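You operate a simulated robot arm through the tools that you are given. There is no shell and no other tool. Be economical: measure what you need, move in short steps, check, and stop when the job is done.

You are at the controls of a simulated robot arm. One attempt, no reset.

## Task
Clamp the grey heel and brush glue on the middle of its top.
Fine: clamp it first and leave it clamped; brush back in its tub; lid on the glue pot after the gluing. A coat counts when it lies all over at full strength: go over it till it gets no stronger.

Only the result counts: the job must be done as asked and must still hold three seconds after the hand-in. Knocking over, shifting, dropping, spilling or breaking anything else fails it. A push-on lid holds only when it is set on centred and level and pressed home; a screw cap is set on level and turned clockwise until tight.

## Robot
A 7-joint arm with a two-finger parallel gripper, fixed in place. Base frame: the origin is at the foot of the arm, x ahead of it, y to its left, z up; the work surface is at about z = 0. Lengths are in m, angles in rad, forces in N, time in s.
With the tool pointing down near the work surface it reaches from about 0.22 to 0.58 m from the base axis. Its first joint turns from -1.152 to 1.152 rad. Payload 2.5 kg.
The tool frame sits at the grasp point between the pads (the TCP): z along the fingers, y along the line on which they close. The tips reach 0.023 m beyond it. Largest opening 0.094 m; finger width 0.038, thickness 0.01; the body of the gripper, 0.054 by 0.096 m, starts 0.039 m behind the TCP.
Orientation is that of the tool frame in the base frame, as a unit quaternion [w, x, y, z]. With the fingers straight down and closing along the base's y, the tool's x points along the base's -x, its y along +y and its z along -z.

## Interface
- The arm moves only by the tool step_arm. Its argument "moves" is a list of rows, each an object (a shift or turn left out is 0, a gripper value left out holds the last) with "linear": the shift along the base's x, y, z in mm, a list of three; "delta_rot": the turn, a rotation vector about the base's x, y, z in rad, a list of three. In form: [{"linear": [dx, dy, dz], "delta_rot": [ax, ay, az]}, ...]. A call has 1 to 8 rows; each row is the pose to reach, as a shift and turn from the pose commanded when the call began. "hand" is the finger opening in mm, from 0 to 94, set as the call begins (left out, the last holds). A row lasts 0.2 s, in which the tool goes at most 0.05 m and 0.15 rad; a call with a longer step from one row to the next is refused whole, and so is a gripper value outside its range. Where a pose cannot be reached the arm comes as near as it can. A force on the tool above 70 N (or 10 N above the force at the start of the call, whichever is more), or a blocked arm, ends the call early, and 0.2 s more pass. Each finger travels about 0.108 m/s and halts on what it meets, pressing with about 30 N; the grip force reading is that of the motor and also rises with nothing between the fingers. The clock runs only during rows and for 0.2 s after the last one: add rows that repeat a pose to give the fingers time. It gives the time, the measured TCP pose, the force on the tool (base axes), the opening and the grip force at its end, in the units of the frame above (readings bear some noise), with the torque about the TCP (base axes, N m) and any sound that the robot's microphone picked up.
- Cameras (640 x 400 px; columns grow to the right, rows downward): "scene" is fixed at [0.0884, -0.4047, 0.5414]; the picture's right is [0.94, -0.34, 0.00], its down [-0.21, -0.59, -0.78] and it looks along [0.26, 0.74, -0.62] (base axes); focal length 268 px, centre (320, 200). "wrist" rides on the gripper at [0.086, 0.016, -0.074] in the tool frame; the picture's right is [-0.18, 0.98, 0.00], its down [-0.58, -0.11, -0.81] and it looks along [-0.79, -0.15, 0.59] (tool axes); focal length 243 px, centre (320, 200). There is no depth. A picture from a camera that has moved, and an enlarged one, comes with that camera's place and axes in the base frame and with its lens. The place of the scene camera against the robot may be out by one fixed shift of up to 0.012 m in any direction.
- snapshot(camera): a new picture of that camera. The clock stands still meanwhile.
- inspect(camera, box): a new picture of the part [left, top, right, bottom] of that camera's present view, enlarged. The clock stands still meanwhile.
- finish_job(): hands the job in; it is judged then, once.

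Work in short steps. Places have to be worked out from the pictures, the camera data and where the tool is seen: move nearer, look again, correct. Check each grasp and each placing, and mend what went wrong. You have 120 turns and 76 pictures in all, those below and enlarged ones among them. Open the gripper and draw the arm clear of the work before you hand the job in, unless the task says otherwise; then end with one line.

The tools are called after "Request:" as name(argument=value, ...) on one line, values as JSON. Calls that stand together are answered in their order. step_arm: Moves the arm, as the interface text tells. Its arguments: {"type":"object","properties":{"moves":{"type":"array"},"hand":{"type":"number"}},"required":["moves"]} The other tools are called the same way: snapshot (camera) takes a picture; inspect (camera, box) takes an enlarged picture of a part of a camera's view; finish_job () hands the job in.

At the start:

```text
t: 0.0
tcp_pos: [0.3429, 0.159, 0.353]
tool_rot: [0.0, 0.0, 1.0, 0.0]
contact_force: [0.7, -0.3, -0.4]
moment: [0.02, -0.02, -0.03]
width: 0.094
grasp_force: 0.0
```

scene: 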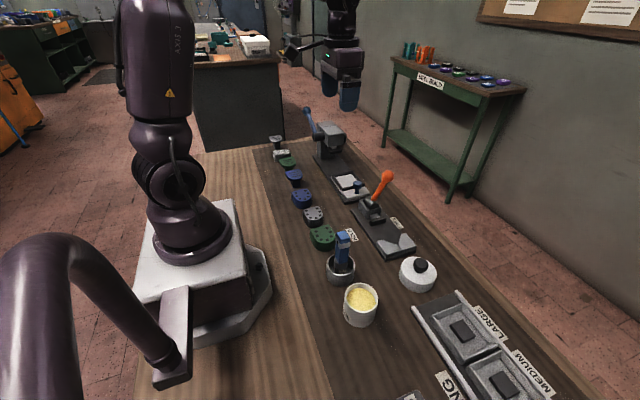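
wrist: 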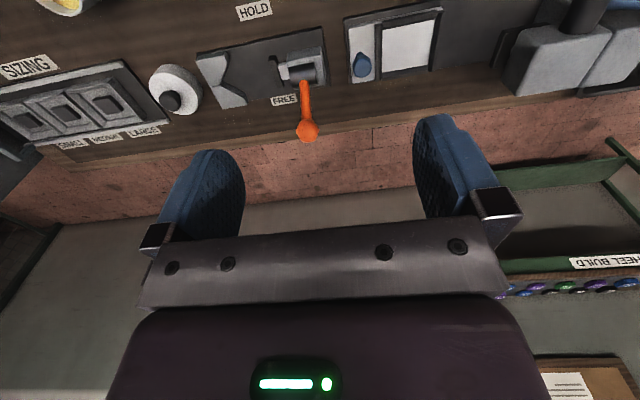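

I start by looking more closely at the bench with the scene camera.

Request:
inspect(camera="scene", box=[250, 100, 450, 225])

Request:
inspect(camera="scene", box=[290, 190, 450, 340])

```text
3.20 times, centred on (350, 162) of scene
camera zoom: at [0.0884, -0.4047, 0.5414], right [0.94, -0.34, 0.0], down [-0.21, -0.59, -0.78], along [0.26, 0.74, -0.62], focal length 858 px, centre (224, 320)
```

zoom: 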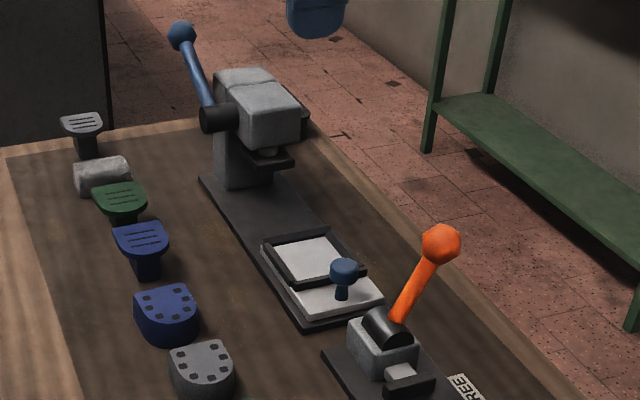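

```text
2.67 times, centred on (370, 265) of scene
camera zoom: at [0.0884, -0.4047, 0.5414], right [0.94, -0.34, 0.0], down [-0.21, -0.59, -0.78], along [0.26, 0.74, -0.62], focal length 715 px, centre (187, 27)
```

zoom: 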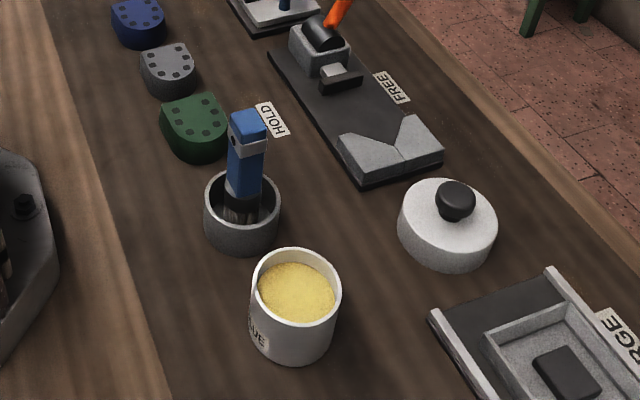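

The grey D-shaped piece lies near (0.26, 0.15); I draw the tool back toward the base to get a wrist view of that row and the clamp.

Request:
step_arm(moves=[{"linear": [-40, -10, 0]}, {"linear": [-80, -30, 0]}, {"linear": [-100, -60, 0]}, {"linear": [-100, -60, 0]}])

Request:
snapshot(camera="wrist")

```text
t: 1.0
tcp_pos: [0.242, 0.0965, 0.357]
tool_rot: [0.0, -0.001, 1.0, 0.0]
contact_force: [-0.4, 0.0, -0.2]
moment: [-0.03, -0.01, 0.0]
width: 0.0941
grasp_force: 0.0
```

```text
71 pictures are left
camera wrist: at [0.1561, 0.112, 0.4296], right [0.18, 0.98, 0.0], down [0.58, -0.11, 0.81], along [0.79, -0.15, -0.59], focal length 243 px, centre (320, 200)
```

wrist: 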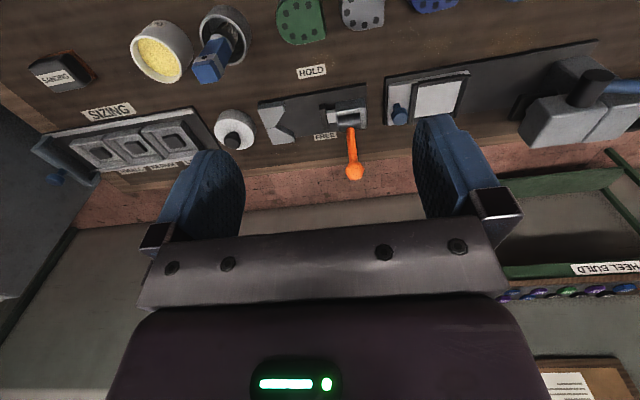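

The sign reads "HEEL BUILD"; the dotted D pieces look like heels. I tilt the tool so the wrist camera looks straighter down on the row.

Request:
step_arm(moves=[{"linear": [10, 0, 0], "delta_rot": [0, 0.14, 0]}, {"linear": [20, 0, 0], "delta_rot": [0, 0.28, 0]}, {"linear": [30, 0, 0], "delta_rot": [0, 0.42, 0]}, {"linear": [40, 0, 0], "delta_rot": [0, 0.56, 0]}, {"linear": [50, 0, 0], "delta_rot": [0, 0.7, 0]}, {"linear": [50, 0, 0], "delta_rot": [0, 0.7, 0]}])

Request:
snapshot(camera="wrist")

```text
t: 2.4
tcp_pos: [0.2926, 0.097, 0.3531]
tool_rot: [-0.344, 0.0, 0.939, 0.001]
contact_force: [0.2, -0.1, 0.0]
moment: [0.04, -0.04, -0.02]
width: 0.0938
grasp_force: 0.0
```

```text
70 pictures are left
camera wrist: at [0.2743, 0.1133, 0.4665], right [0.14, 0.98, -0.12], down [0.96, -0.11, 0.24], along [0.22, -0.15, -0.96], focal length 243 px, centre (320, 200)
```

wrist: 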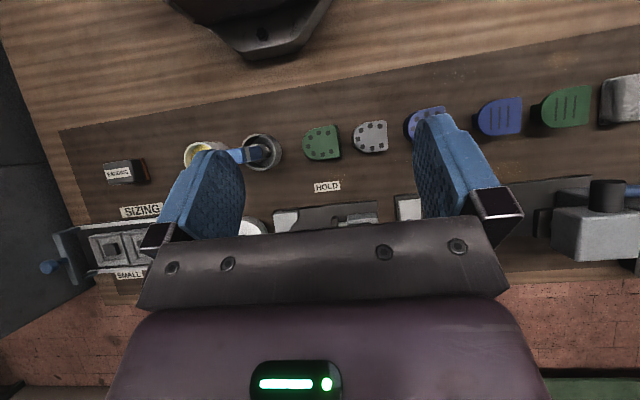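

Top-down view obtained. I enlarge the row of pieces and the region of the clamp.

Request:
inspect(camera="wrist", box=[280, 80, 440, 200])

Request:
inspect(camera="scene", box=[260, 125, 340, 175])

Request:
inspect(camera="scene", box=[330, 160, 430, 260])

```text
3.33 times, centred on (360, 140) of wrist
camera zoom: at [0.2743, 0.1133, 0.4665], right [0.14, 0.98, -0.12], down [0.96, -0.11, 0.24], along [0.22, -0.15, -0.96], focal length 809 px, centre (187, 400)
```

zoom: 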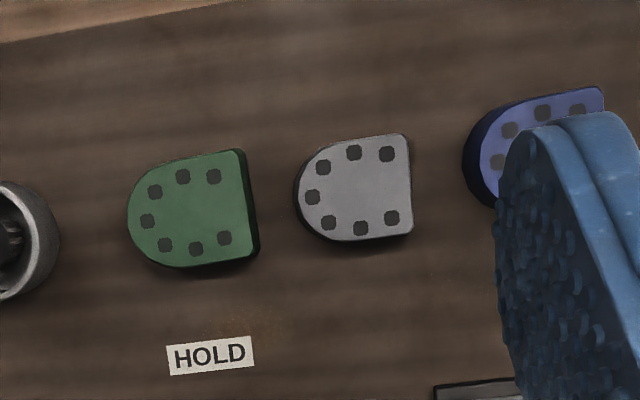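

```text
8.00 times, centred on (300, 150) of scene
camera zoom: at [0.0884, -0.4047, 0.5414], right [0.94, -0.34, 0.0], down [-0.21, -0.59, -0.78], along [0.26, 0.74, -0.62], focal length 2146 px, centre (480, 600)
```

zoom: 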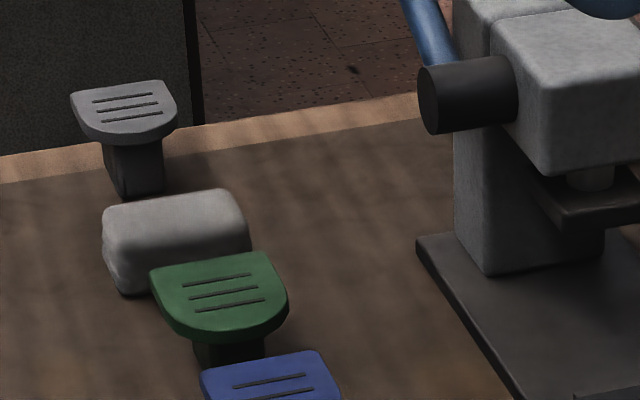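

```text
4.00 times, centred on (380, 210) of scene
camera zoom: at [0.0884, -0.4047, 0.5414], right [0.94, -0.34, 0.0], down [-0.21, -0.59, -0.78], along [0.26, 0.74, -0.62], focal length 1073 px, centre (80, 160)
```

zoom: 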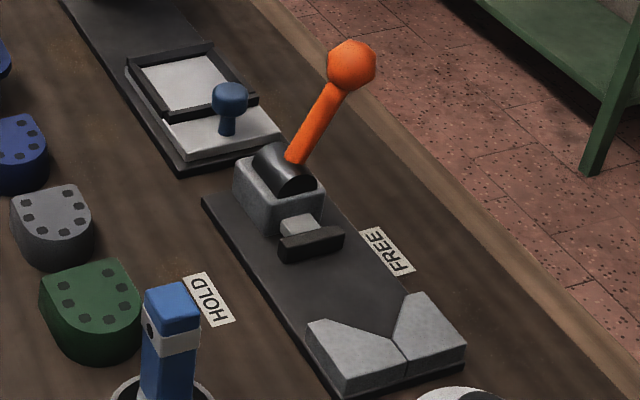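

The grey dotted heel's top is centred near (0.273, 0.146), about 58 × 50 mm, nose toward −y, aligned with the axes, as the clamp is. Now I move over the clamp to look straight down at it.

Request:
step_arm(moves=[{"linear": [30, -20, 0]}, {"linear": [60, -40, -20]}, {"linear": [80, -60, -50]}, {"linear": [80, -60, -50]}])

Request:
snapshot(camera="wrist")

```text
t: 3.4
tcp_pos: [0.3768, 0.0396, 0.3031]
tool_rot: [-0.343, -0.001, 0.939, -0.001]
contact_force: [-0.2, -0.4, 0.7]
moment: [-0.04, 0.0, 0.0]
width: 0.0941
grasp_force: 0.1
```

```text
66 pictures are left
camera wrist: at [0.3578, 0.0545, 0.4156], right [0.14, 0.98, -0.12], down [0.96, -0.11, 0.24], along [0.23, -0.15, -0.96], focal length 243 px, centre (320, 200)
```

wrist: 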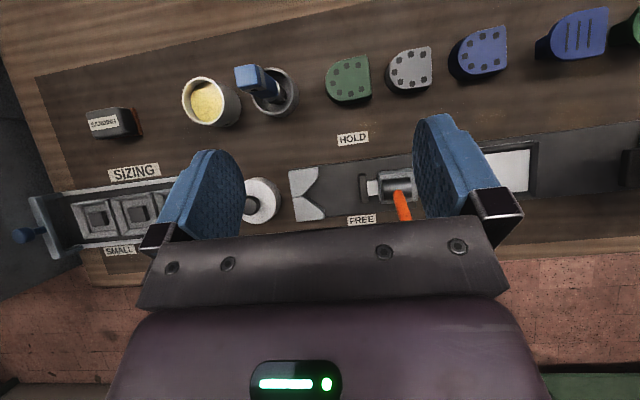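

Request:
inspect(camera="wrist", box=[170, 40, 450, 240])

Request:
inspect(camera="wrist", box=[270, 130, 430, 240])

```text
2.00 times, centred on (310, 140) of wrist
camera zoom: at [0.3578, 0.0545, 0.4156], right [0.14, 0.98, -0.12], down [0.96, -0.11, 0.24], along [0.23, -0.15, -0.96], focal length 485 px, centre (340, 320)
```

zoom: 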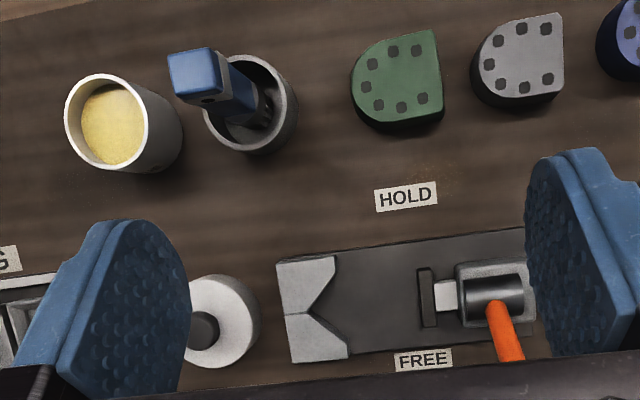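

```text
3.64 times, centred on (350, 185) of wrist
camera zoom: at [0.3578, 0.0545, 0.4156], right [0.14, 0.98, -0.12], down [0.96, -0.11, 0.24], along [0.23, -0.15, -0.96], focal length 882 px, centre (211, 254)
```

zoom: 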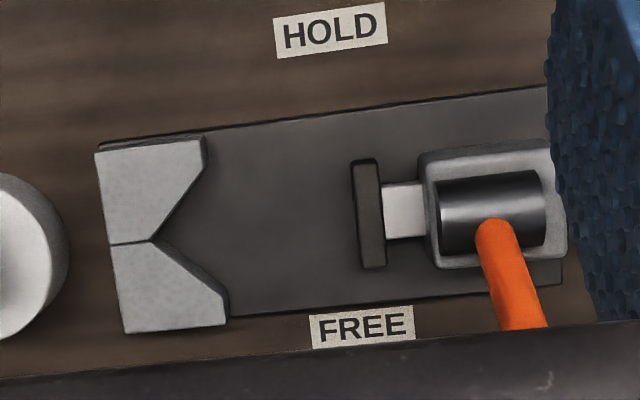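

Clamp: V-block apex near (0.441, −0.033) opening to +y, pusher face near y = 0.063, so the heel fits as it lies. I straighten the tool and move over the heel, then turn it 90° so the fingers close along x.

Request:
step_arm(moves=[{"linear": [-20, 25, 0], "delta_rot": [0, -0.14, 0]}, {"linear": [-40, 50, 0], "delta_rot": [0, -0.28, 0]}, {"linear": [-60, 75, 0], "delta_rot": [0, -0.42, 0]}, {"linear": [-80, 100, 0], "delta_rot": [0, -0.56, 0]}, {"linear": [-104, 115, 0], "delta_rot": [0, -0.7, 0]}, {"linear": [-104, 115, 0], "delta_rot": [0, -0.7, 0]}])

Request:
step_arm(moves=[{"delta_rot": [0, 0, 0.145]}, {"delta_rot": [0, 0, 0.29]}, {"delta_rot": [0, 0, 0.435]}, {"delta_rot": [0, 0, 0.58]}, {"delta_rot": [0, 0, 0.725]}, {"delta_rot": [0, 0, 0.87]}, {"delta_rot": [0, 0, 1.015]}, {"delta_rot": [0, 0, 1.16]}])

Request:
step_arm(moves=[{"delta_rot": [0, 0, 0.145]}, {"delta_rot": [0, 0, 0.29]}, {"delta_rot": [0, 0, 0.411]}, {"delta_rot": [0, 0, 0.411]}])

Request:
snapshot(camera="wrist")

```text
t: 4.8
tcp_pos: [0.2705, 0.1556, 0.305]
tool_rot: [0.001, 0.0, 1.0, 0.001]
contact_force: [-1.1, -1.0, 0.0]
moment: [0.01, 0.03, -0.01]
width: 0.0938
grasp_force: 0.2
```

```text
t: 6.6
tcp_pos: [0.2694, 0.154, 0.3045]
tool_rot: [0.0, -0.55, 0.835, 0.0]
contact_force: [-0.9, 0.0, -0.6]
moment: [0.03, -0.02, 0.04]
width: 0.0939
grasp_force: 0.0
```

```text
t: 7.6
tcp_pos: [0.2699, 0.1551, 0.3026]
tool_rot: [-0.001, 0.708, -0.706, 0.0]
contact_force: [-1.1, -0.6, 0.3]
moment: [-0.01, -0.01, -0.02]
width: 0.0943
grasp_force: 0.1
```

```text
63 pictures are left
camera wrist: at [0.2531, 0.0672, 0.3776], right [-0.98, 0.18, 0.0], down [0.11, 0.58, 0.81], along [0.15, 0.79, -0.59], focal length 243 px, centre (320, 200)
```

wrist: 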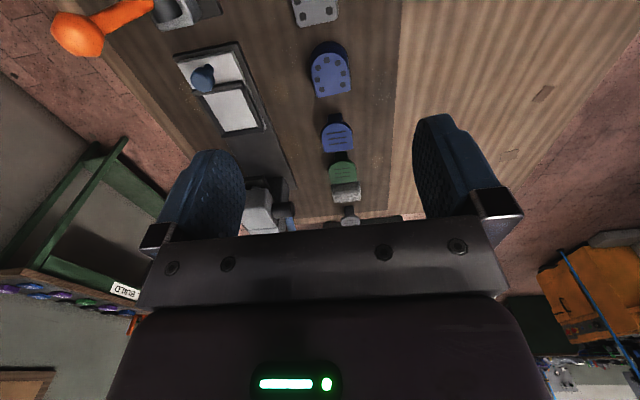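

Orientation is good. I descend to about z = 0.15 and shift to (0.273, 0.158), then look.

Request:
step_arm(moves=[{"linear": [2, 2, -45]}, {"linear": [3, 3, -90]}, {"linear": [3, 3, -135]}, {"linear": [3, 3, -155]}, {"linear": [3, 3, -155]}])

Request:
snapshot(camera="wrist")

Request:
inspect(camera="scene", box=[250, 150, 410, 270])

```text
t: 8.8
tcp_pos: [0.2718, 0.1586, 0.148]
tool_rot: [0.0, 0.707, -0.707, 0.0]
contact_force: [0.2, 0.7, 0.1]
moment: [0.0, 0.02, 0.01]
width: 0.0938
grasp_force: 0.1
```

```text
62 pictures are left
camera wrist: at [0.2557, 0.0711, 0.2229], right [-0.98, 0.18, 0.0], down [0.11, 0.58, 0.81], along [0.15, 0.79, -0.59], focal length 243 px, centre (320, 200)
```

wrist: 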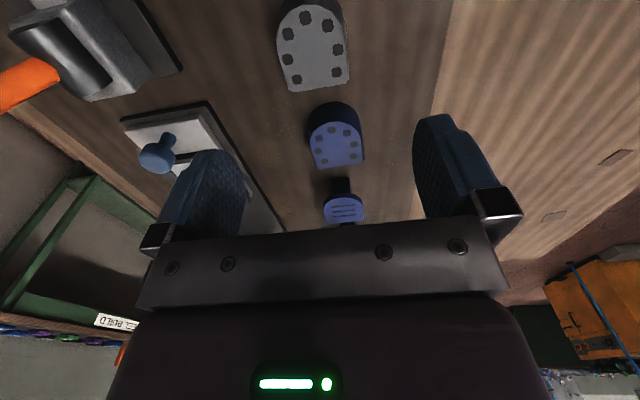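

```text
3.33 times, centred on (330, 210) of scene
camera zoom: at [0.0884, -0.4047, 0.5414], right [0.94, -0.34, 0.0], down [-0.21, -0.59, -0.78], along [0.26, 0.74, -0.62], focal length 894 px, centre (287, 167)
```

zoom: 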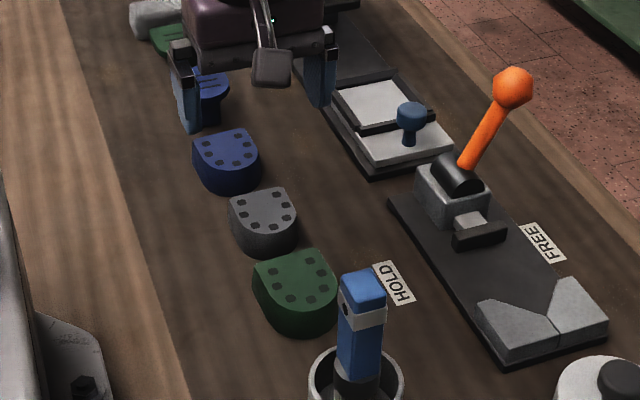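

The heel's flat back spans x 0.2525–0.301 at y 0.175. I correct x by +4 mm and descend with the fingers straddling it, tips ending about 6 mm above the bench.

Request:
step_arm(moves=[{"linear": [4, 0, -40]}, {"linear": [4, 0, -80]}, {"linear": [4, 0, -105]}, {"linear": [4, 0, -119]}, {"linear": [4, 0, -119]}])

Request:
inspect(camera="scene", box=[270, 160, 390, 250])

```text
t: 10.0
tcp_pos: [0.2761, 0.1588, 0.0287]
tool_rot: [0.0, 0.708, -0.706, 0.0]
contact_force: [0.0, 0.5, 0.2]
moment: [-0.02, -0.02, 0.0]
width: 0.0941
grasp_force: 0.2
```

```text
4.44 times, centred on (330, 205) of scene
camera zoom: at [0.0884, -0.4047, 0.5414], right [0.94, -0.34, 0.0], down [-0.21, -0.59, -0.78], along [0.26, 0.74, -0.62], focal length 1192 px, centre (276, 178)
```

zoom: 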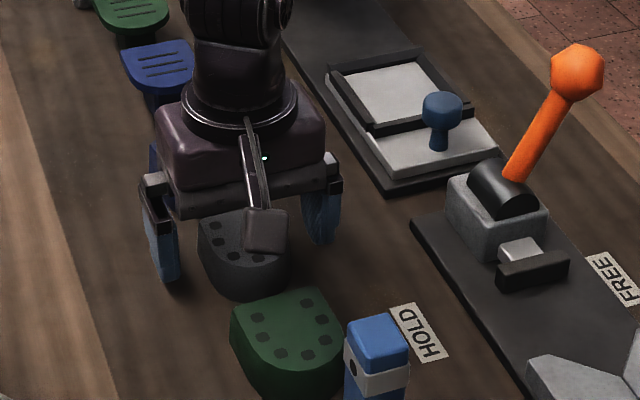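

Fingers straddle the heel well. I close the grip.

Request:
step_arm(moves=[{}, {}, {}], hand=40)

```text
t: 10.8
tcp_pos: [0.2774, 0.159, 0.0298]
tool_rot: [0.0, 0.707, -0.707, 0.0]
contact_force: [0.5, 0.1, 0.5]
moment: [0.0, 0.02, 0.03]
width: 0.0523
grasp_force: 30.0
```

The heel is gripped (52 mm). I lift it to z ≈ 0.17 and carry it in y first, then in x over the clamp.

Request:
step_arm(moves=[{"linear": [0, 0, 45]}, {"linear": [0, 0, 90]}, {"linear": [0, 0, 140]}, {"linear": [0, -45, 140]}, {"linear": [0, -90, 140]}, {"linear": [0, -137, 140]}, {"linear": [0, -137, 140]}])

Request:
step_arm(moves=[{"linear": [45, 0, 0]}, {"linear": [90, 0, 0]}, {"linear": [135, 0, 0]}, {"linear": [164, 0, 0]}, {"linear": [164, 0, -30]}, {"linear": [164, 0, -50]}, {"linear": [164, 0, -50]}])

Request:
snapshot(camera="wrist")

Request:
inspect(camera="scene", box=[320, 150, 480, 270])

```text
t: 12.4
tcp_pos: [0.2784, 0.016, 0.1718]
tool_rot: [0.001, 0.708, -0.706, 0.0]
contact_force: [-0.4, -0.1, -1.1]
moment: [-0.04, 0.01, 0.0]
width: 0.0522
grasp_force: 30.1
```

```text
t: 14.0
tcp_pos: [0.4385, 0.0196, 0.1218]
tool_rot: [0.0, 0.708, -0.706, 0.0]
contact_force: [-0.2, -0.3, -0.5]
moment: [0.02, 0.0, -0.01]
width: 0.0523
grasp_force: 29.9
```

```text
59 pictures are left
camera wrist: at [0.4233, -0.0675, 0.1972], right [-0.98, 0.18, 0.0], down [0.11, 0.58, 0.81], along [0.15, 0.79, -0.59], focal length 243 px, centre (320, 200)
```

wrist: 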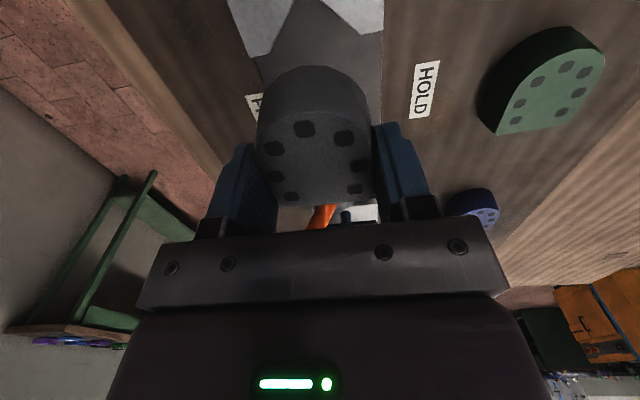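

```text
3.33 times, centred on (400, 210) of scene
camera zoom: at [0.0884, -0.4047, 0.5414], right [0.94, -0.34, 0.0], down [-0.21, -0.59, -0.78], along [0.26, 0.74, -0.62], focal length 894 px, centre (53, 167)
```

zoom: 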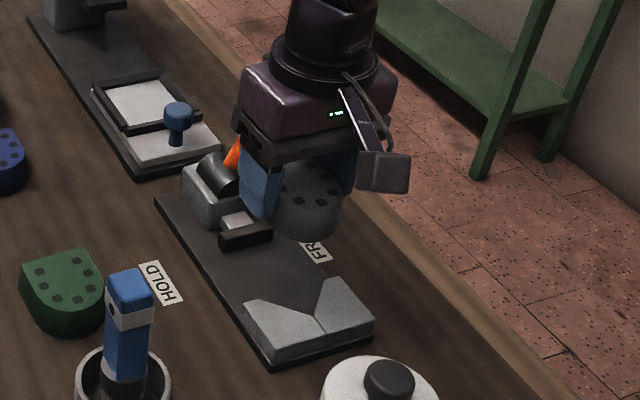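

I zoom on the wrist view to compare the V-block's location with the heel.

Request:
inspect(camera="wrist", box=[200, 0, 440, 150])

```text
2.67 times, centred on (320, 75) of wrist
camera zoom: at [0.4233, -0.0675, 0.1972], right [-0.98, 0.18, 0.0], down [0.11, 0.58, 0.81], along [0.15, 0.79, -0.59], focal length 647 px, centre (320, 533)
```

zoom: 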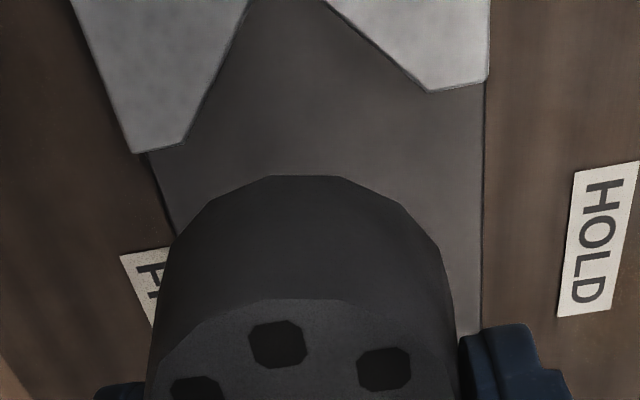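

V-block centre is x ≈ 0.439, front faces at y ≈ −0.005 — the heel is aligned. I move 2 mm more to +y and lower it toward the base plate.

Request:
step_arm(moves=[{"linear": [0, 2, -40]}, {"linear": [0, 2, -70]}, {"linear": [0, 2, -78]}, {"linear": [0, 2, -80]}, {"linear": [0, 2, -80]}])

Request:
inspect(camera="scene", box=[340, 170, 460, 270])

```text
t: 15.2
tcp_pos: [0.4404, 0.0222, 0.0413]
tool_rot: [0.0, 0.708, -0.706, 0.0]
contact_force: [0.3, -0.2, -1.1]
moment: [-0.02, -0.01, 0.03]
width: 0.0521
grasp_force: 30.5
```

```text
4.00 times, centred on (400, 220) of scene
camera zoom: at [0.0884, -0.4047, 0.5414], right [0.94, -0.34, 0.0], down [-0.21, -0.59, -0.78], along [0.26, 0.74, -0.62], focal length 1073 px, centre (0, 120)
```

zoom: 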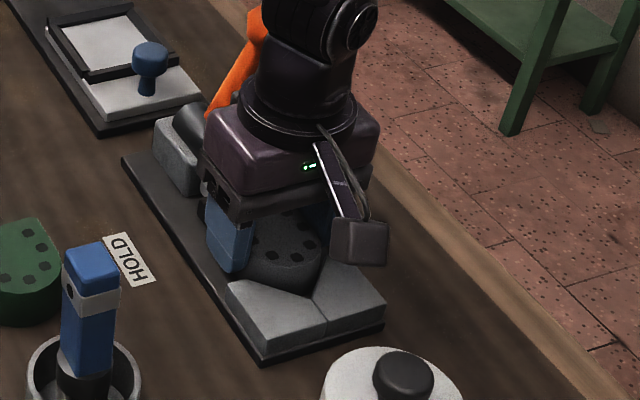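

No contact yet; I lower in 2 mm steps watching the force.

Request:
step_arm(moves=[{"linear": [0, 0, -2]}, {"linear": [0, 0, -2]}])

Request:
step_arm(moves=[{"linear": [0, 0, -2]}, {"linear": [0, 0, -2]}])

Request:
step_arm(moves=[{"linear": [0, 0, -1]}, {"linear": [0, 0, -1]}])

```text
t: 15.8
tcp_pos: [0.4411, 0.0224, 0.0404]
tool_rot: [0.0, -0.706, 0.708, 0.0]
contact_force: [-8.1, -2.7, 23.6]
moment: [-0.18, 0.08, -0.02]
width: 0.0522
grasp_force: 29.9
```

```text
t: 16.4
tcp_pos: [0.4414, 0.0228, 0.0378]
tool_rot: [-0.001, 0.707, -0.707, 0.0]
contact_force: [-9.9, -1.4, 31.0]
moment: [-0.02, 0.4, -0.13]
width: 0.0524
grasp_force: 29.8
```

```text
t: 17.0
tcp_pos: [0.4415, 0.0219, 0.0371]
tool_rot: [0.0, 0.708, -0.707, 0.001]
contact_force: [-7.9, 0.1, 31.4]
moment: [0.01, 0.31, -0.14]
width: 0.0523
grasp_force: 30.2
```

The heel is on the base plate (≈31 N). I open the fingers to release it.

Request:
step_arm(moves=[{"linear": [0, 0, 3]}, {"linear": [0, 0, 3]}, {"linear": [0, 0, 3]}], hand=72)

Request:
step_arm(moves=[{"linear": [0, 0, 40]}, {"linear": [0, 0, 85]}, {"linear": [0, 0, 130]}, {"linear": [-45, 0, 150]}, {"linear": [-90, 0, 170]}, {"linear": [-90, 0, 170]}])

Request:
inspect(camera="scene", box=[340, 150, 460, 270])

```text
t: 17.8
tcp_pos: [0.4405, 0.0218, 0.037]
tool_rot: [0.0, 0.708, -0.706, 0.0]
contact_force: [0.6, 1.1, 0.0]
moment: [0.03, 0.01, 0.0]
width: 0.072
grasp_force: 0.1
```

```text
t: 19.2
tcp_pos: [0.3512, 0.0206, 0.2053]
tool_rot: [0.0, 0.708, -0.707, 0.0]
contact_force: [-0.3, -0.8, -0.5]
moment: [-0.03, 0.0, -0.01]
width: 0.0721
grasp_force: 0.0
```

```text
3.33 times, centred on (400, 210) of scene
camera zoom: at [0.0883, -0.4047, 0.5414], right [0.94, -0.34, 0.0], down [-0.21, -0.59, -0.78], along [0.26, 0.74, -0.62], focal length 894 px, centre (53, 167)
```

zoom: 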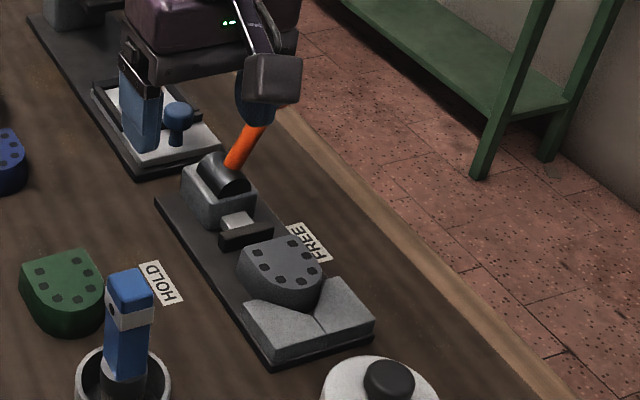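

The heel sits right in the V. Lever pivot ≈ (0.44, 0.114, 0.045), ball ≈ (0.47, 0.115, 0.142), leaning to +x (FREE). I close the fingers and go beyond the ball on its +x side, at height first.

Request:
step_arm(moves=[{"linear": [0, 0, 45]}, {"linear": [45, 20, 55]}, {"linear": [85, 45, 55]}, {"linear": [125, 70, 55]}, {"linear": [165, 95, 55]}, {"linear": [165, 95, 55]}], hand=0)

Request:
snapshot(camera="wrist")

Request:
inspect(camera="scene", box=[320, 110, 480, 230])

```text
refused: row 2 steps farther than a row can; nothing moved
```

```text
54 pictures are left
camera wrist: at [0.3346, -0.066, 0.2811], right [-0.98, 0.18, 0.0], down [0.11, 0.58, 0.81], along [0.15, 0.79, -0.59], focal length 243 px, centre (320, 200)
```

wrist: 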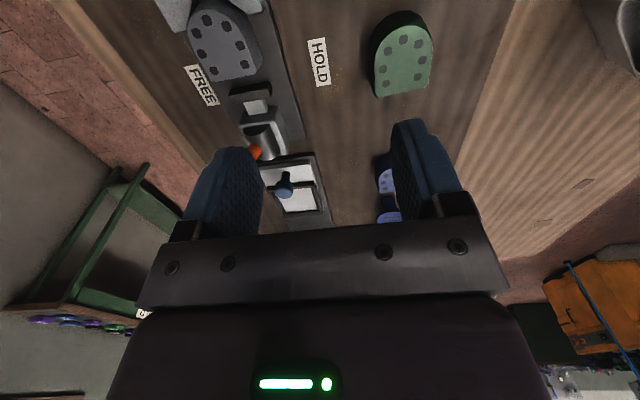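

```text
3.33 times, centred on (400, 170) of scene
camera zoom: at [0.0883, -0.4047, 0.5414], right [0.94, -0.34, 0.0], down [-0.21, -0.59, -0.78], along [0.26, 0.74, -0.62], focal length 894 px, centre (53, 300)
```

zoom: 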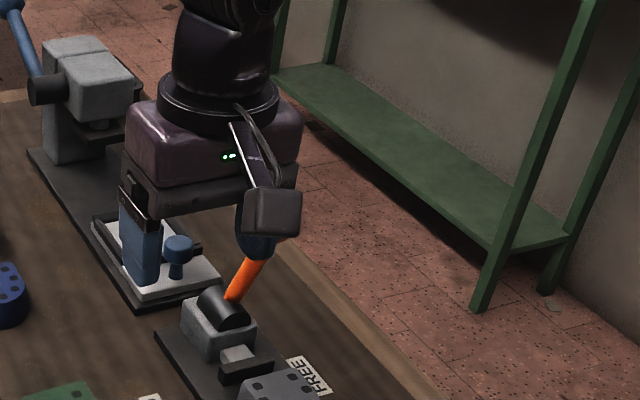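

Refused for a step slightly too long; I repeat with shorter steps.

Request:
step_arm(moves=[{"linear": [0, 0, 45]}, {"linear": [38, 20, 55]}, {"linear": [75, 45, 55]}, {"linear": [115, 65, 55]}, {"linear": [155, 85, 55]}, {"linear": [165, 95, 55]}, {"linear": [165, 95, 55]}], hand=0)

Request:
snapshot(camera="wrist")

Request:
inspect(camera="scene", box=[320, 110, 480, 230])

```text
t: 20.8
tcp_pos: [0.5154, 0.1189, 0.2645]
tool_rot: [0.0, 0.708, -0.706, -0.001]
contact_force: [-0.9, -0.9, 0.4]
moment: [-0.04, 0.01, 0.01]
width: 0.0
grasp_force: 30.2
```

```text
52 pictures are left
camera wrist: at [0.4995, 0.0312, 0.338], right [-0.98, 0.18, 0.0], down [0.11, 0.58, 0.81], along [0.15, 0.79, -0.59], focal length 243 px, centre (320, 200)
```

wrist: 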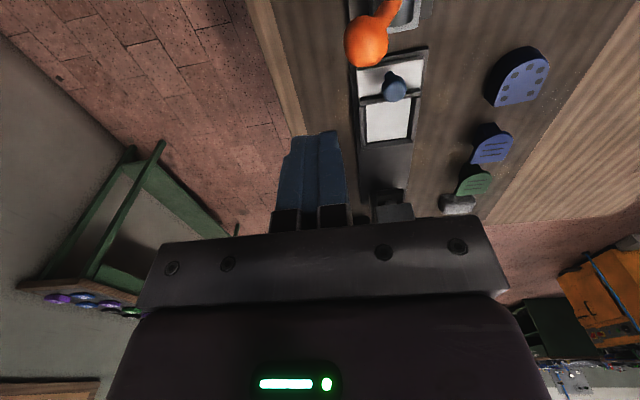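

```text
3.33 times, centred on (400, 170) of scene
camera zoom: at [0.0884, -0.4047, 0.5414], right [0.94, -0.34, 0.0], down [-0.21, -0.59, -0.78], along [0.26, 0.74, -0.62], focal length 894 px, centre (53, 300)
```

zoom: 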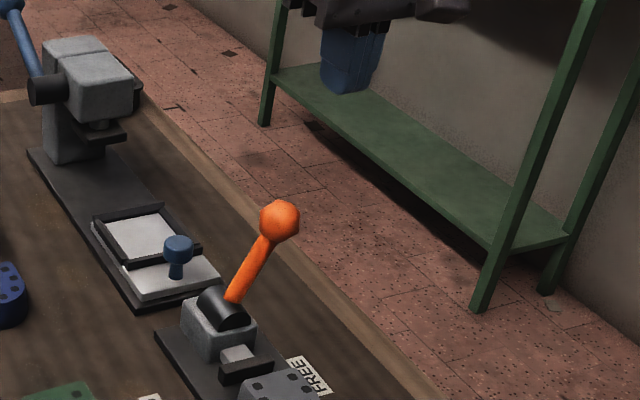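

Ball now located at about (0.479, 0.112, 0.135), radius ~17 mm. I shift +10 mm in x for clearance and descend to TCP z ≈ 0.135.

Request:
step_arm(moves=[{"linear": [10, -6, 0]}, {"linear": [10, -6, -45]}, {"linear": [10, -6, -90]}, {"linear": [10, -6, -130]}, {"linear": [10, -6, -130]}])

Request:
inspect(camera="scene", box=[320, 110, 480, 230])

```text
t: 22.0
tcp_pos: [0.5267, 0.11, 0.1301]
tool_rot: [0.0, 0.708, -0.706, 0.0]
contact_force: [0.1, -0.4, 0.5]
moment: [-0.02, -0.02, 0.0]
width: 0.0002
grasp_force: 29.7
```

```text
3.33 times, centred on (400, 170) of scene
camera zoom: at [0.0884, -0.4047, 0.5414], right [0.94, -0.34, 0.0], down [-0.21, -0.59, -0.78], along [0.26, 0.74, -0.62], focal length 894 px, centre (53, 300)
```

zoom: 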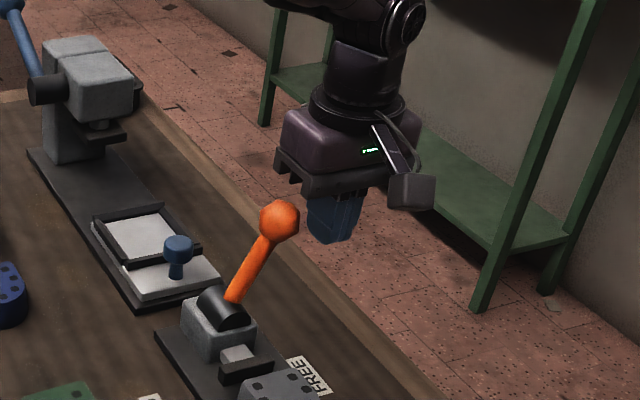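

The finger is right beside the ball. I push −x in small steps to ride the lever over.

Request:
step_arm(moves=[{"linear": [-20, 0, 2]}, {"linear": [-30, 0, 5]}, {"linear": [-40, 0, 8]}, {"linear": [-50, 0, 8]}, {"linear": [-60, 0, 8]}, {"linear": [-60, 0, 8]}])

Request:
inspect(camera="scene", box=[320, 130, 480, 250])

```text
t: 23.4
tcp_pos: [0.4674, 0.1103, 0.1413]
tool_rot: [0.0, 0.708, -0.707, 0.0]
contact_force: [0.3, 0.6, -0.7]
moment: [-0.03, -0.01, -0.01]
width: 0.0001
grasp_force: 29.7
```

```text
3.33 times, centred on (400, 190) of scene
camera zoom: at [0.0884, -0.4047, 0.5414], right [0.94, -0.34, 0.0], down [-0.21, -0.59, -0.78], along [0.26, 0.74, -0.62], focal length 894 px, centre (53, 233)
```

zoom: 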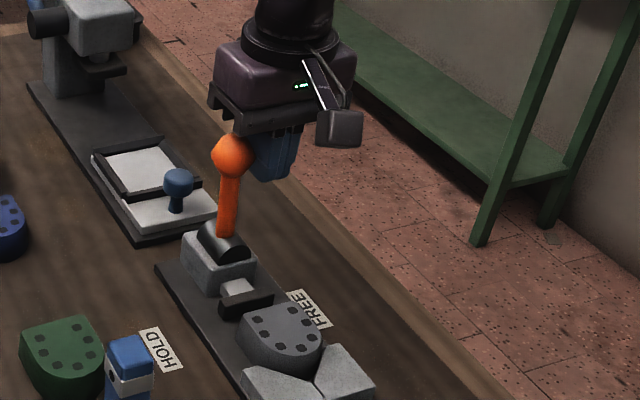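

The lever is upright now, moving freely. I continue pushing along the arc with a slight descent.

Request:
step_arm(moves=[{"linear": [-10, 0, 0]}, {"linear": [-20, 0, -1]}, {"linear": [-30, 0, -4]}, {"linear": [-40, 0, -8]}, {"linear": [-50, 0, -14]}, {"linear": [-50, 0, -14]}])

Request:
inspect(camera="scene", box=[320, 130, 480, 250])

```text
t: 24.8
tcp_pos: [0.429, 0.1111, 0.1332]
tool_rot: [0.02, -0.705, 0.709, -0.012]
contact_force: [66.3, -3.0, 15.7]
moment: [0.02, 0.09, -0.2]
width: 0.0
grasp_force: 30.1
```

```text
3.33 times, centred on (400, 190) of scene
camera zoom: at [0.0883, -0.4047, 0.5414], right [0.94, -0.34, 0.0], down [-0.21, -0.59, -0.78], along [0.26, 0.74, -0.62], focal length 894 px, centre (53, 233)
```

zoom: 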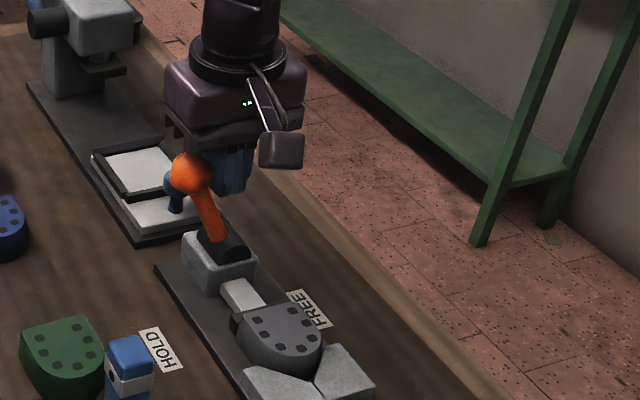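

66 N resistance: the pusher is against the heel and the lever about as far over as it was on the FREE side — probably its stop. I back off and check whether it stays.

Request:
step_arm(moves=[{"linear": [15, 0, 0]}, {"linear": [40, 0, 5]}, {"linear": [70, 0, 15]}, {"linear": [70, 0, 15]}])

Request:
inspect(camera="scene", box=[320, 130, 480, 250])

```text
t: 25.8
tcp_pos: [0.4848, 0.1121, 0.1384]
tool_rot: [0.0, 0.708, -0.706, 0.0]
contact_force: [0.6, 0.1, -0.1]
moment: [-0.01, 0.01, 0.02]
width: 0.0
grasp_force: 30.5
```

```text
3.33 times, centred on (400, 190) of scene
camera zoom: at [0.0884, -0.4047, 0.5414], right [0.94, -0.34, 0.0], down [-0.21, -0.59, -0.78], along [0.26, 0.74, -0.62], focal length 894 px, centre (53, 233)
```

zoom: 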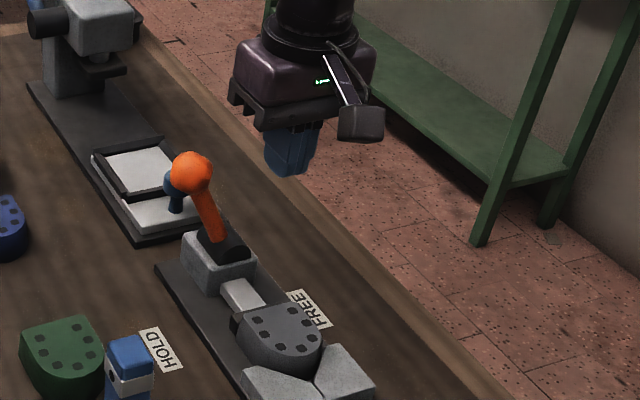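

The lever stays on the HOLD side. I raise clear and take a close look at heel, V and pusher.

Request:
step_arm(moves=[{"linear": [0, 0, 45]}, {"linear": [0, 0, 90]}, {"linear": [-20, -40, 110]}, {"linear": [-50, -70, 120]}, {"linear": [-90, -90, 130]}, {"linear": [-90, -90, 130]}], hand=70)

Request:
inspect(camera="scene", box=[370, 185, 430, 260])

Request:
snapshot(camera="wrist")

```text
t: 27.2
tcp_pos: [0.3973, 0.0213, 0.2708]
tool_rot: [0.0, 0.707, -0.707, 0.0]
contact_force: [-0.4, 0.5, 0.3]
moment: [0.0, 0.01, 0.01]
width: 0.0701
grasp_force: 0.1
```

```text
5.33 times, centred on (400, 222) of scene
camera zoom: at [0.0883, -0.4047, 0.5414], right [0.94, -0.34, 0.0], down [-0.21, -0.59, -0.78], along [0.26, 0.74, -0.62], focal length 1431 px, centre (-107, 80)
```

zoom: 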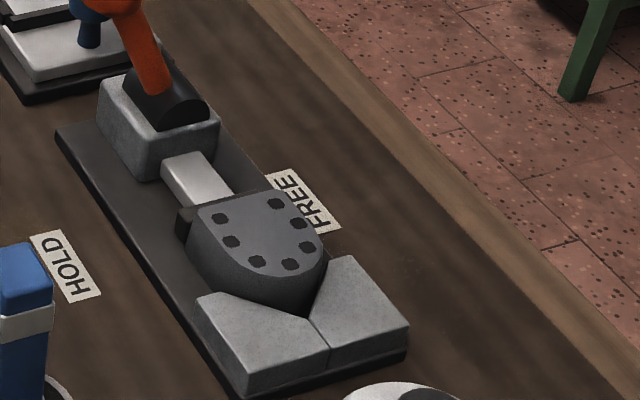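

```text
45 pictures are left
camera wrist: at [0.3803, -0.0668, 0.3445], right [-0.98, 0.18, 0.0], down [0.11, 0.58, 0.81], along [0.15, 0.79, -0.59], focal length 243 px, centre (320, 200)
```

wrist: 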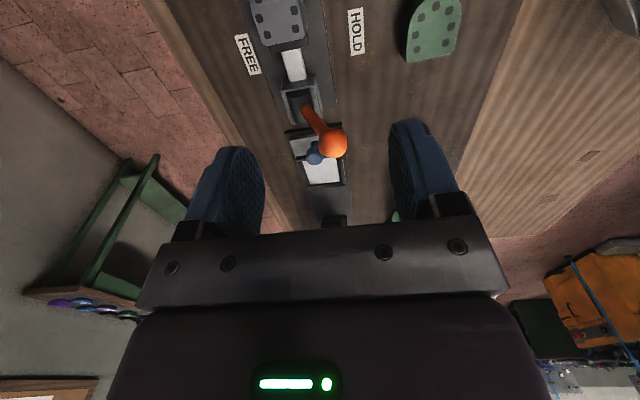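

Heel is firmly between V and pusher. Next the brush: I move to (0.28, −0.10, 0.25) to view the tub and pot with the wrist camera.

Request:
step_arm(moves=[{"linear": [-35, -30, 0]}, {"linear": [-70, -60, 0]}, {"linear": [-100, -90, -10]}, {"linear": [-117, -120, -20]}, {"linear": [-117, -120, -20]}])

Request:
snapshot(camera="wrist")

Request:
inspect(camera="scene", box=[310, 220, 450, 335])

```text
t: 28.4
tcp_pos: [0.2771, -0.0988, 0.2524]
tool_rot: [-0.001, 0.708, -0.706, 0.0]
contact_force: [-0.6, 0.4, 0.1]
moment: [0.0, -0.04, 0.0]
width: 0.0702
grasp_force: 0.1
```

```text
44 pictures are left
camera wrist: at [0.2613, -0.1851, 0.3266], right [-0.98, 0.18, 0.0], down [0.11, 0.58, 0.81], along [0.15, 0.79, -0.59], focal length 243 px, centre (320, 200)
```

wrist: 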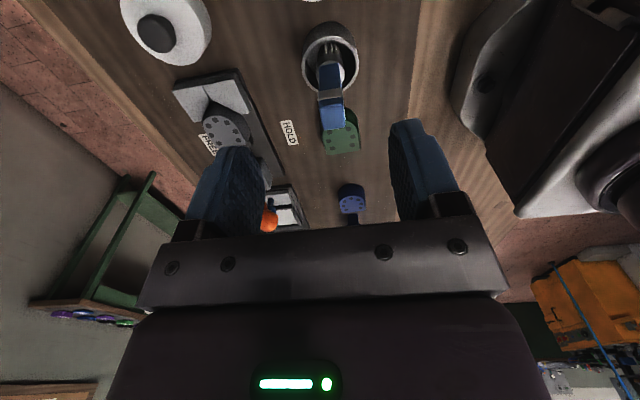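

```text
3.48 times, centred on (380, 278) of scene
camera zoom: at [0.0883, -0.4047, 0.5414], right [0.94, -0.34, 0.0], down [-0.21, -0.59, -0.78], along [0.26, 0.74, -0.62], focal length 933 px, centre (111, -70)
```

zoom: 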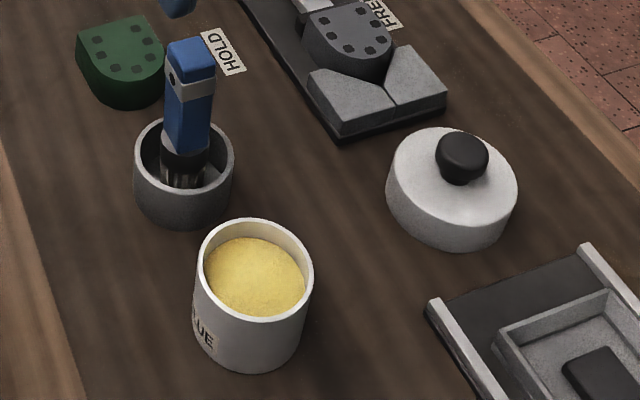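

Request:
inspect(camera="wrist", box=[280, 0, 400, 170])

```text
2.35 times, centred on (340, 85) of wrist
camera zoom: at [0.2613, -0.1851, 0.3266], right [-0.98, 0.18, 0.0], down [0.11, 0.58, 0.81], along [0.15, 0.79, -0.59], focal length 571 px, centre (273, 471)
```

zoom: 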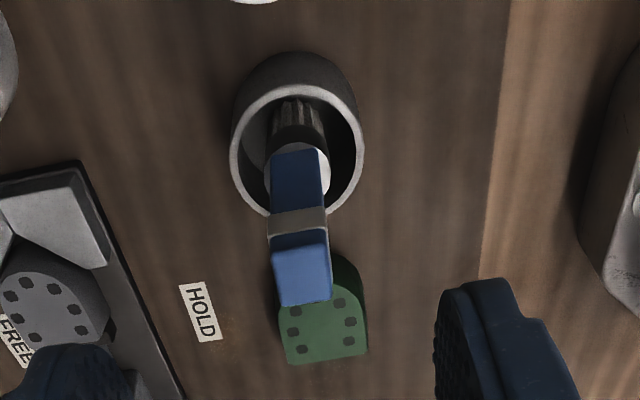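

The brush stands upright in its tub: handle top at about (0.2747, −0.050, 0.132), ~21 mm wide along x. I go above it, then down to TCP z ≈ 0.105.

Request:
step_arm(moves=[{"linear": [0, 40, 0]}, {"linear": [-1, 49, -30]}, {"linear": [-1, 49, -60]}, {"linear": [-1, 49, -60]}])

Request:
snapshot(camera="wrist")

```text
t: 29.4
tcp_pos: [0.2778, -0.0485, 0.1913]
tool_rot: [-0.001, 0.708, -0.707, 0.0]
contact_force: [-0.9, -0.1, 0.3]
moment: [0.0, 0.0, 0.02]
width: 0.0697
grasp_force: 0.2
```

```text
41 pictures are left
camera wrist: at [0.2615, -0.1359, 0.2659], right [-0.98, 0.18, 0.0], down [0.11, 0.58, 0.81], along [0.15, 0.79, -0.59], focal length 243 px, centre (320, 200)
```

wrist: 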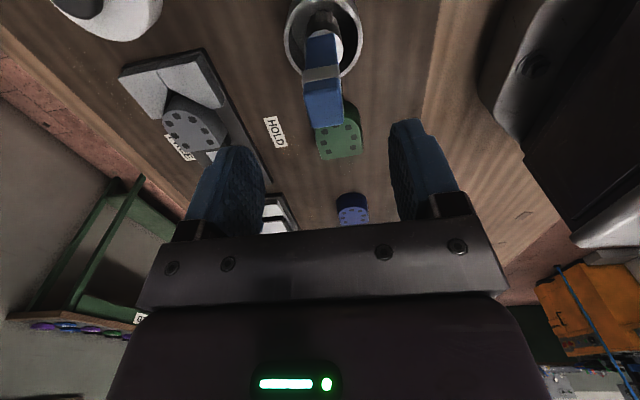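

Brush top confirmed at about (0.2755, −0.051). I descend around the handle.

Request:
step_arm(moves=[{"linear": [-1, -2, -40]}, {"linear": [-1, -2, -70]}, {"linear": [-1, -2, -86]}, {"linear": [-1, -2, -86]}])

Request:
step_arm(moves=[{}, {}, {}, {}], hand=10)

Request:
inspect(camera="scene", box=[290, 190, 430, 340])

```text
t: 30.4
tcp_pos: [0.2744, -0.0517, 0.1068]
tool_rot: [0.001, 0.707, -0.707, 0.0]
contact_force: [0.3, 0.3, 0.3]
moment: [0.03, -0.01, -0.01]
width: 0.07
grasp_force: 0.0
```

```text
t: 31.4
tcp_pos: [0.2748, -0.0505, 0.1067]
tool_rot: [0.001, 0.708, -0.706, 0.0]
contact_force: [0.7, -0.3, 0.3]
moment: [0.0, 0.03, 0.01]
width: 0.0277
grasp_force: 30.2
```

```text
2.67 times, centred on (360, 265) of scene
camera zoom: at [0.0884, -0.4047, 0.5414], right [0.94, -0.34, 0.0], down [-0.21, -0.59, -0.78], along [0.26, 0.74, -0.62], focal length 715 px, centre (213, 27)
```

zoom: 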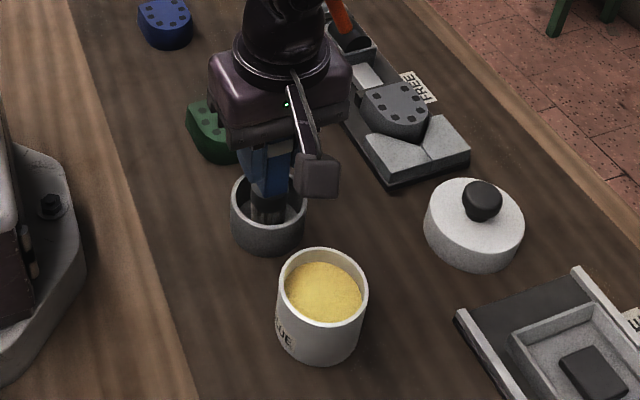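

Brush is gripped (27.7 mm). I lift it straight up out of the tub by 100 mm and look.

Request:
step_arm(moves=[{"linear": [0, 0, 30]}, {"linear": [0, 0, 65]}, {"linear": [0, 0, 100]}, {"linear": [0, 0, 100]}])

Request:
inspect(camera="scene", box=[270, 180, 430, 340])

Request:
snapshot(camera="wrist")

```text
t: 32.4
tcp_pos: [0.2766, -0.0515, 0.2055]
tool_rot: [0.0, 0.708, -0.706, 0.0]
contact_force: [-0.1, 0.2, -0.6]
moment: [-0.01, 0.0, -0.03]
width: 0.0279
grasp_force: 30.0
```

```text
2.50 times, centred on (350, 260) of scene
camera zoom: at [0.0884, -0.4047, 0.5414], right [0.94, -0.34, 0.0], down [-0.21, -0.59, -0.78], along [0.26, 0.74, -0.62], focal length 671 px, centre (245, 50)
```

zoom: 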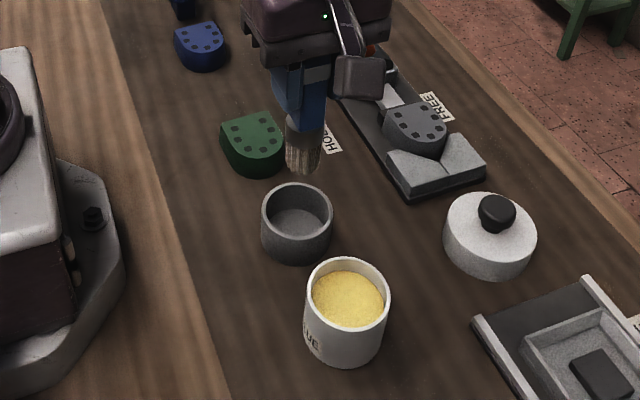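

```text
38 pictures are left
camera wrist: at [0.2597, -0.1392, 0.2796], right [-0.98, 0.18, 0.0], down [0.11, 0.58, 0.81], along [0.15, 0.79, -0.59], focal length 243 px, centre (320, 200)
```

wrist: 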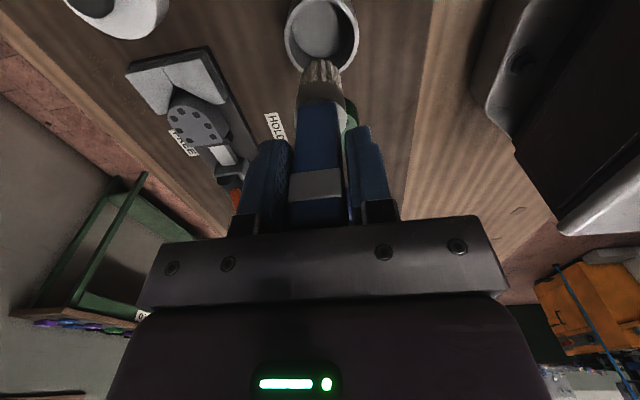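

The tub below is clearly seen under the brush. I carry the brush over toward the pot (TCP ≈ (0.274, −0.165, 0.24)) to locate the pot the same way.

Request:
step_arm(moves=[{"linear": [0, 0, 35]}, {"linear": [0, -38, 35]}, {"linear": [0, -76, 35]}, {"linear": [0, -114, 35]}, {"linear": [0, -114, 35]}])

Request:
snapshot(camera="wrist")

```text
t: 33.6
tcp_pos: [0.2738, -0.1654, 0.2418]
tool_rot: [0.001, 0.707, -0.707, 0.0]
contact_force: [-0.1, 0.1, -1.1]
moment: [0.02, -0.01, 0.02]
width: 0.0277
grasp_force: 29.7
```

```text
37 pictures are left
camera wrist: at [0.2584, -0.252, 0.3153], right [-0.98, 0.18, 0.0], down [0.11, 0.58, 0.81], along [0.15, 0.79, -0.59], focal length 243 px, centre (320, 200)
```

wrist: 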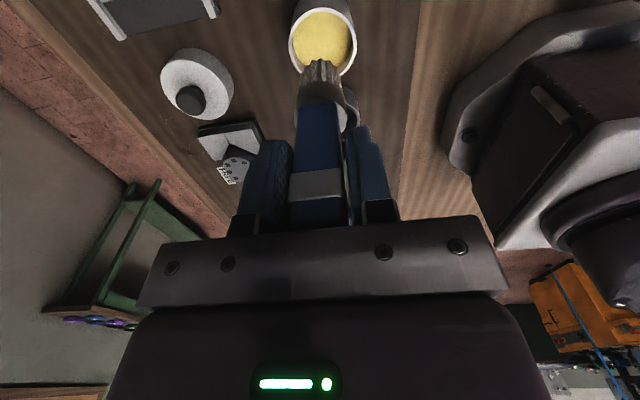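

Request:
inspect(camera="wrist", box=[260, 0, 390, 120])

```text
3.33 times, centred on (325, 60) of wrist
camera zoom: at [0.2584, -0.252, 0.3153], right [-0.98, 0.18, 0.0], down [0.11, 0.58, 0.81], along [0.15, 0.79, -0.59], focal length 809 px, centre (303, 667)
```

zoom: 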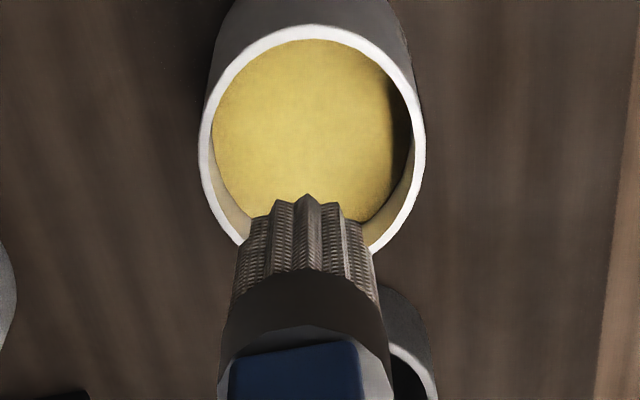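

Pot centre ≈ (0.274, −0.154), rim radius 33 mm; bristles ~25 mm wide. I centre over it and dip to TCP z ≈ 0.138 (tip ~10 mm into the glue).

Request:
step_arm(moves=[{"linear": [0, 10, 0]}, {"linear": [0, 10, -40]}, {"linear": [0, 10, -75]}, {"linear": [0, 10, -95]}, {"linear": [0, 10, -104]}, {"linear": [0, 10, -104]}])

Request:
inspect(camera="scene", box=[290, 230, 430, 340])

```text
t: 35.0
tcp_pos: [0.2753, -0.1557, 0.1378]
tool_rot: [0.0, 0.708, -0.707, 0.002]
contact_force: [-2.1, -2.4, 27.1]
moment: [-0.17, 0.21, 0.03]
width: 0.0277
grasp_force: 29.8
```

```text
3.64 times, centred on (360, 285) of scene
camera zoom: at [0.0883, -0.4046, 0.5415], right [0.94, -0.34, 0.0], down [-0.21, -0.59, -0.78], along [0.26, 0.74, -0.62], focal length 976 px, centre (174, -109)
```

zoom: 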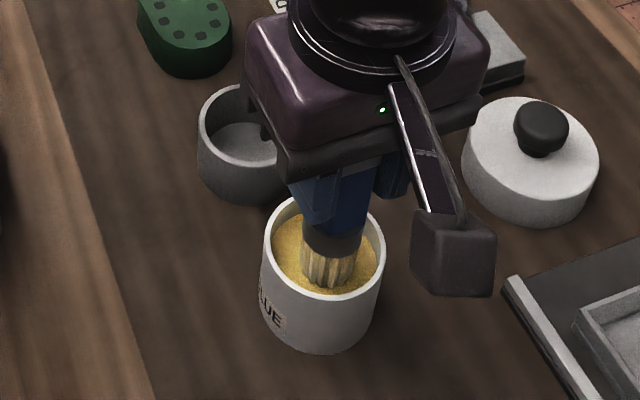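

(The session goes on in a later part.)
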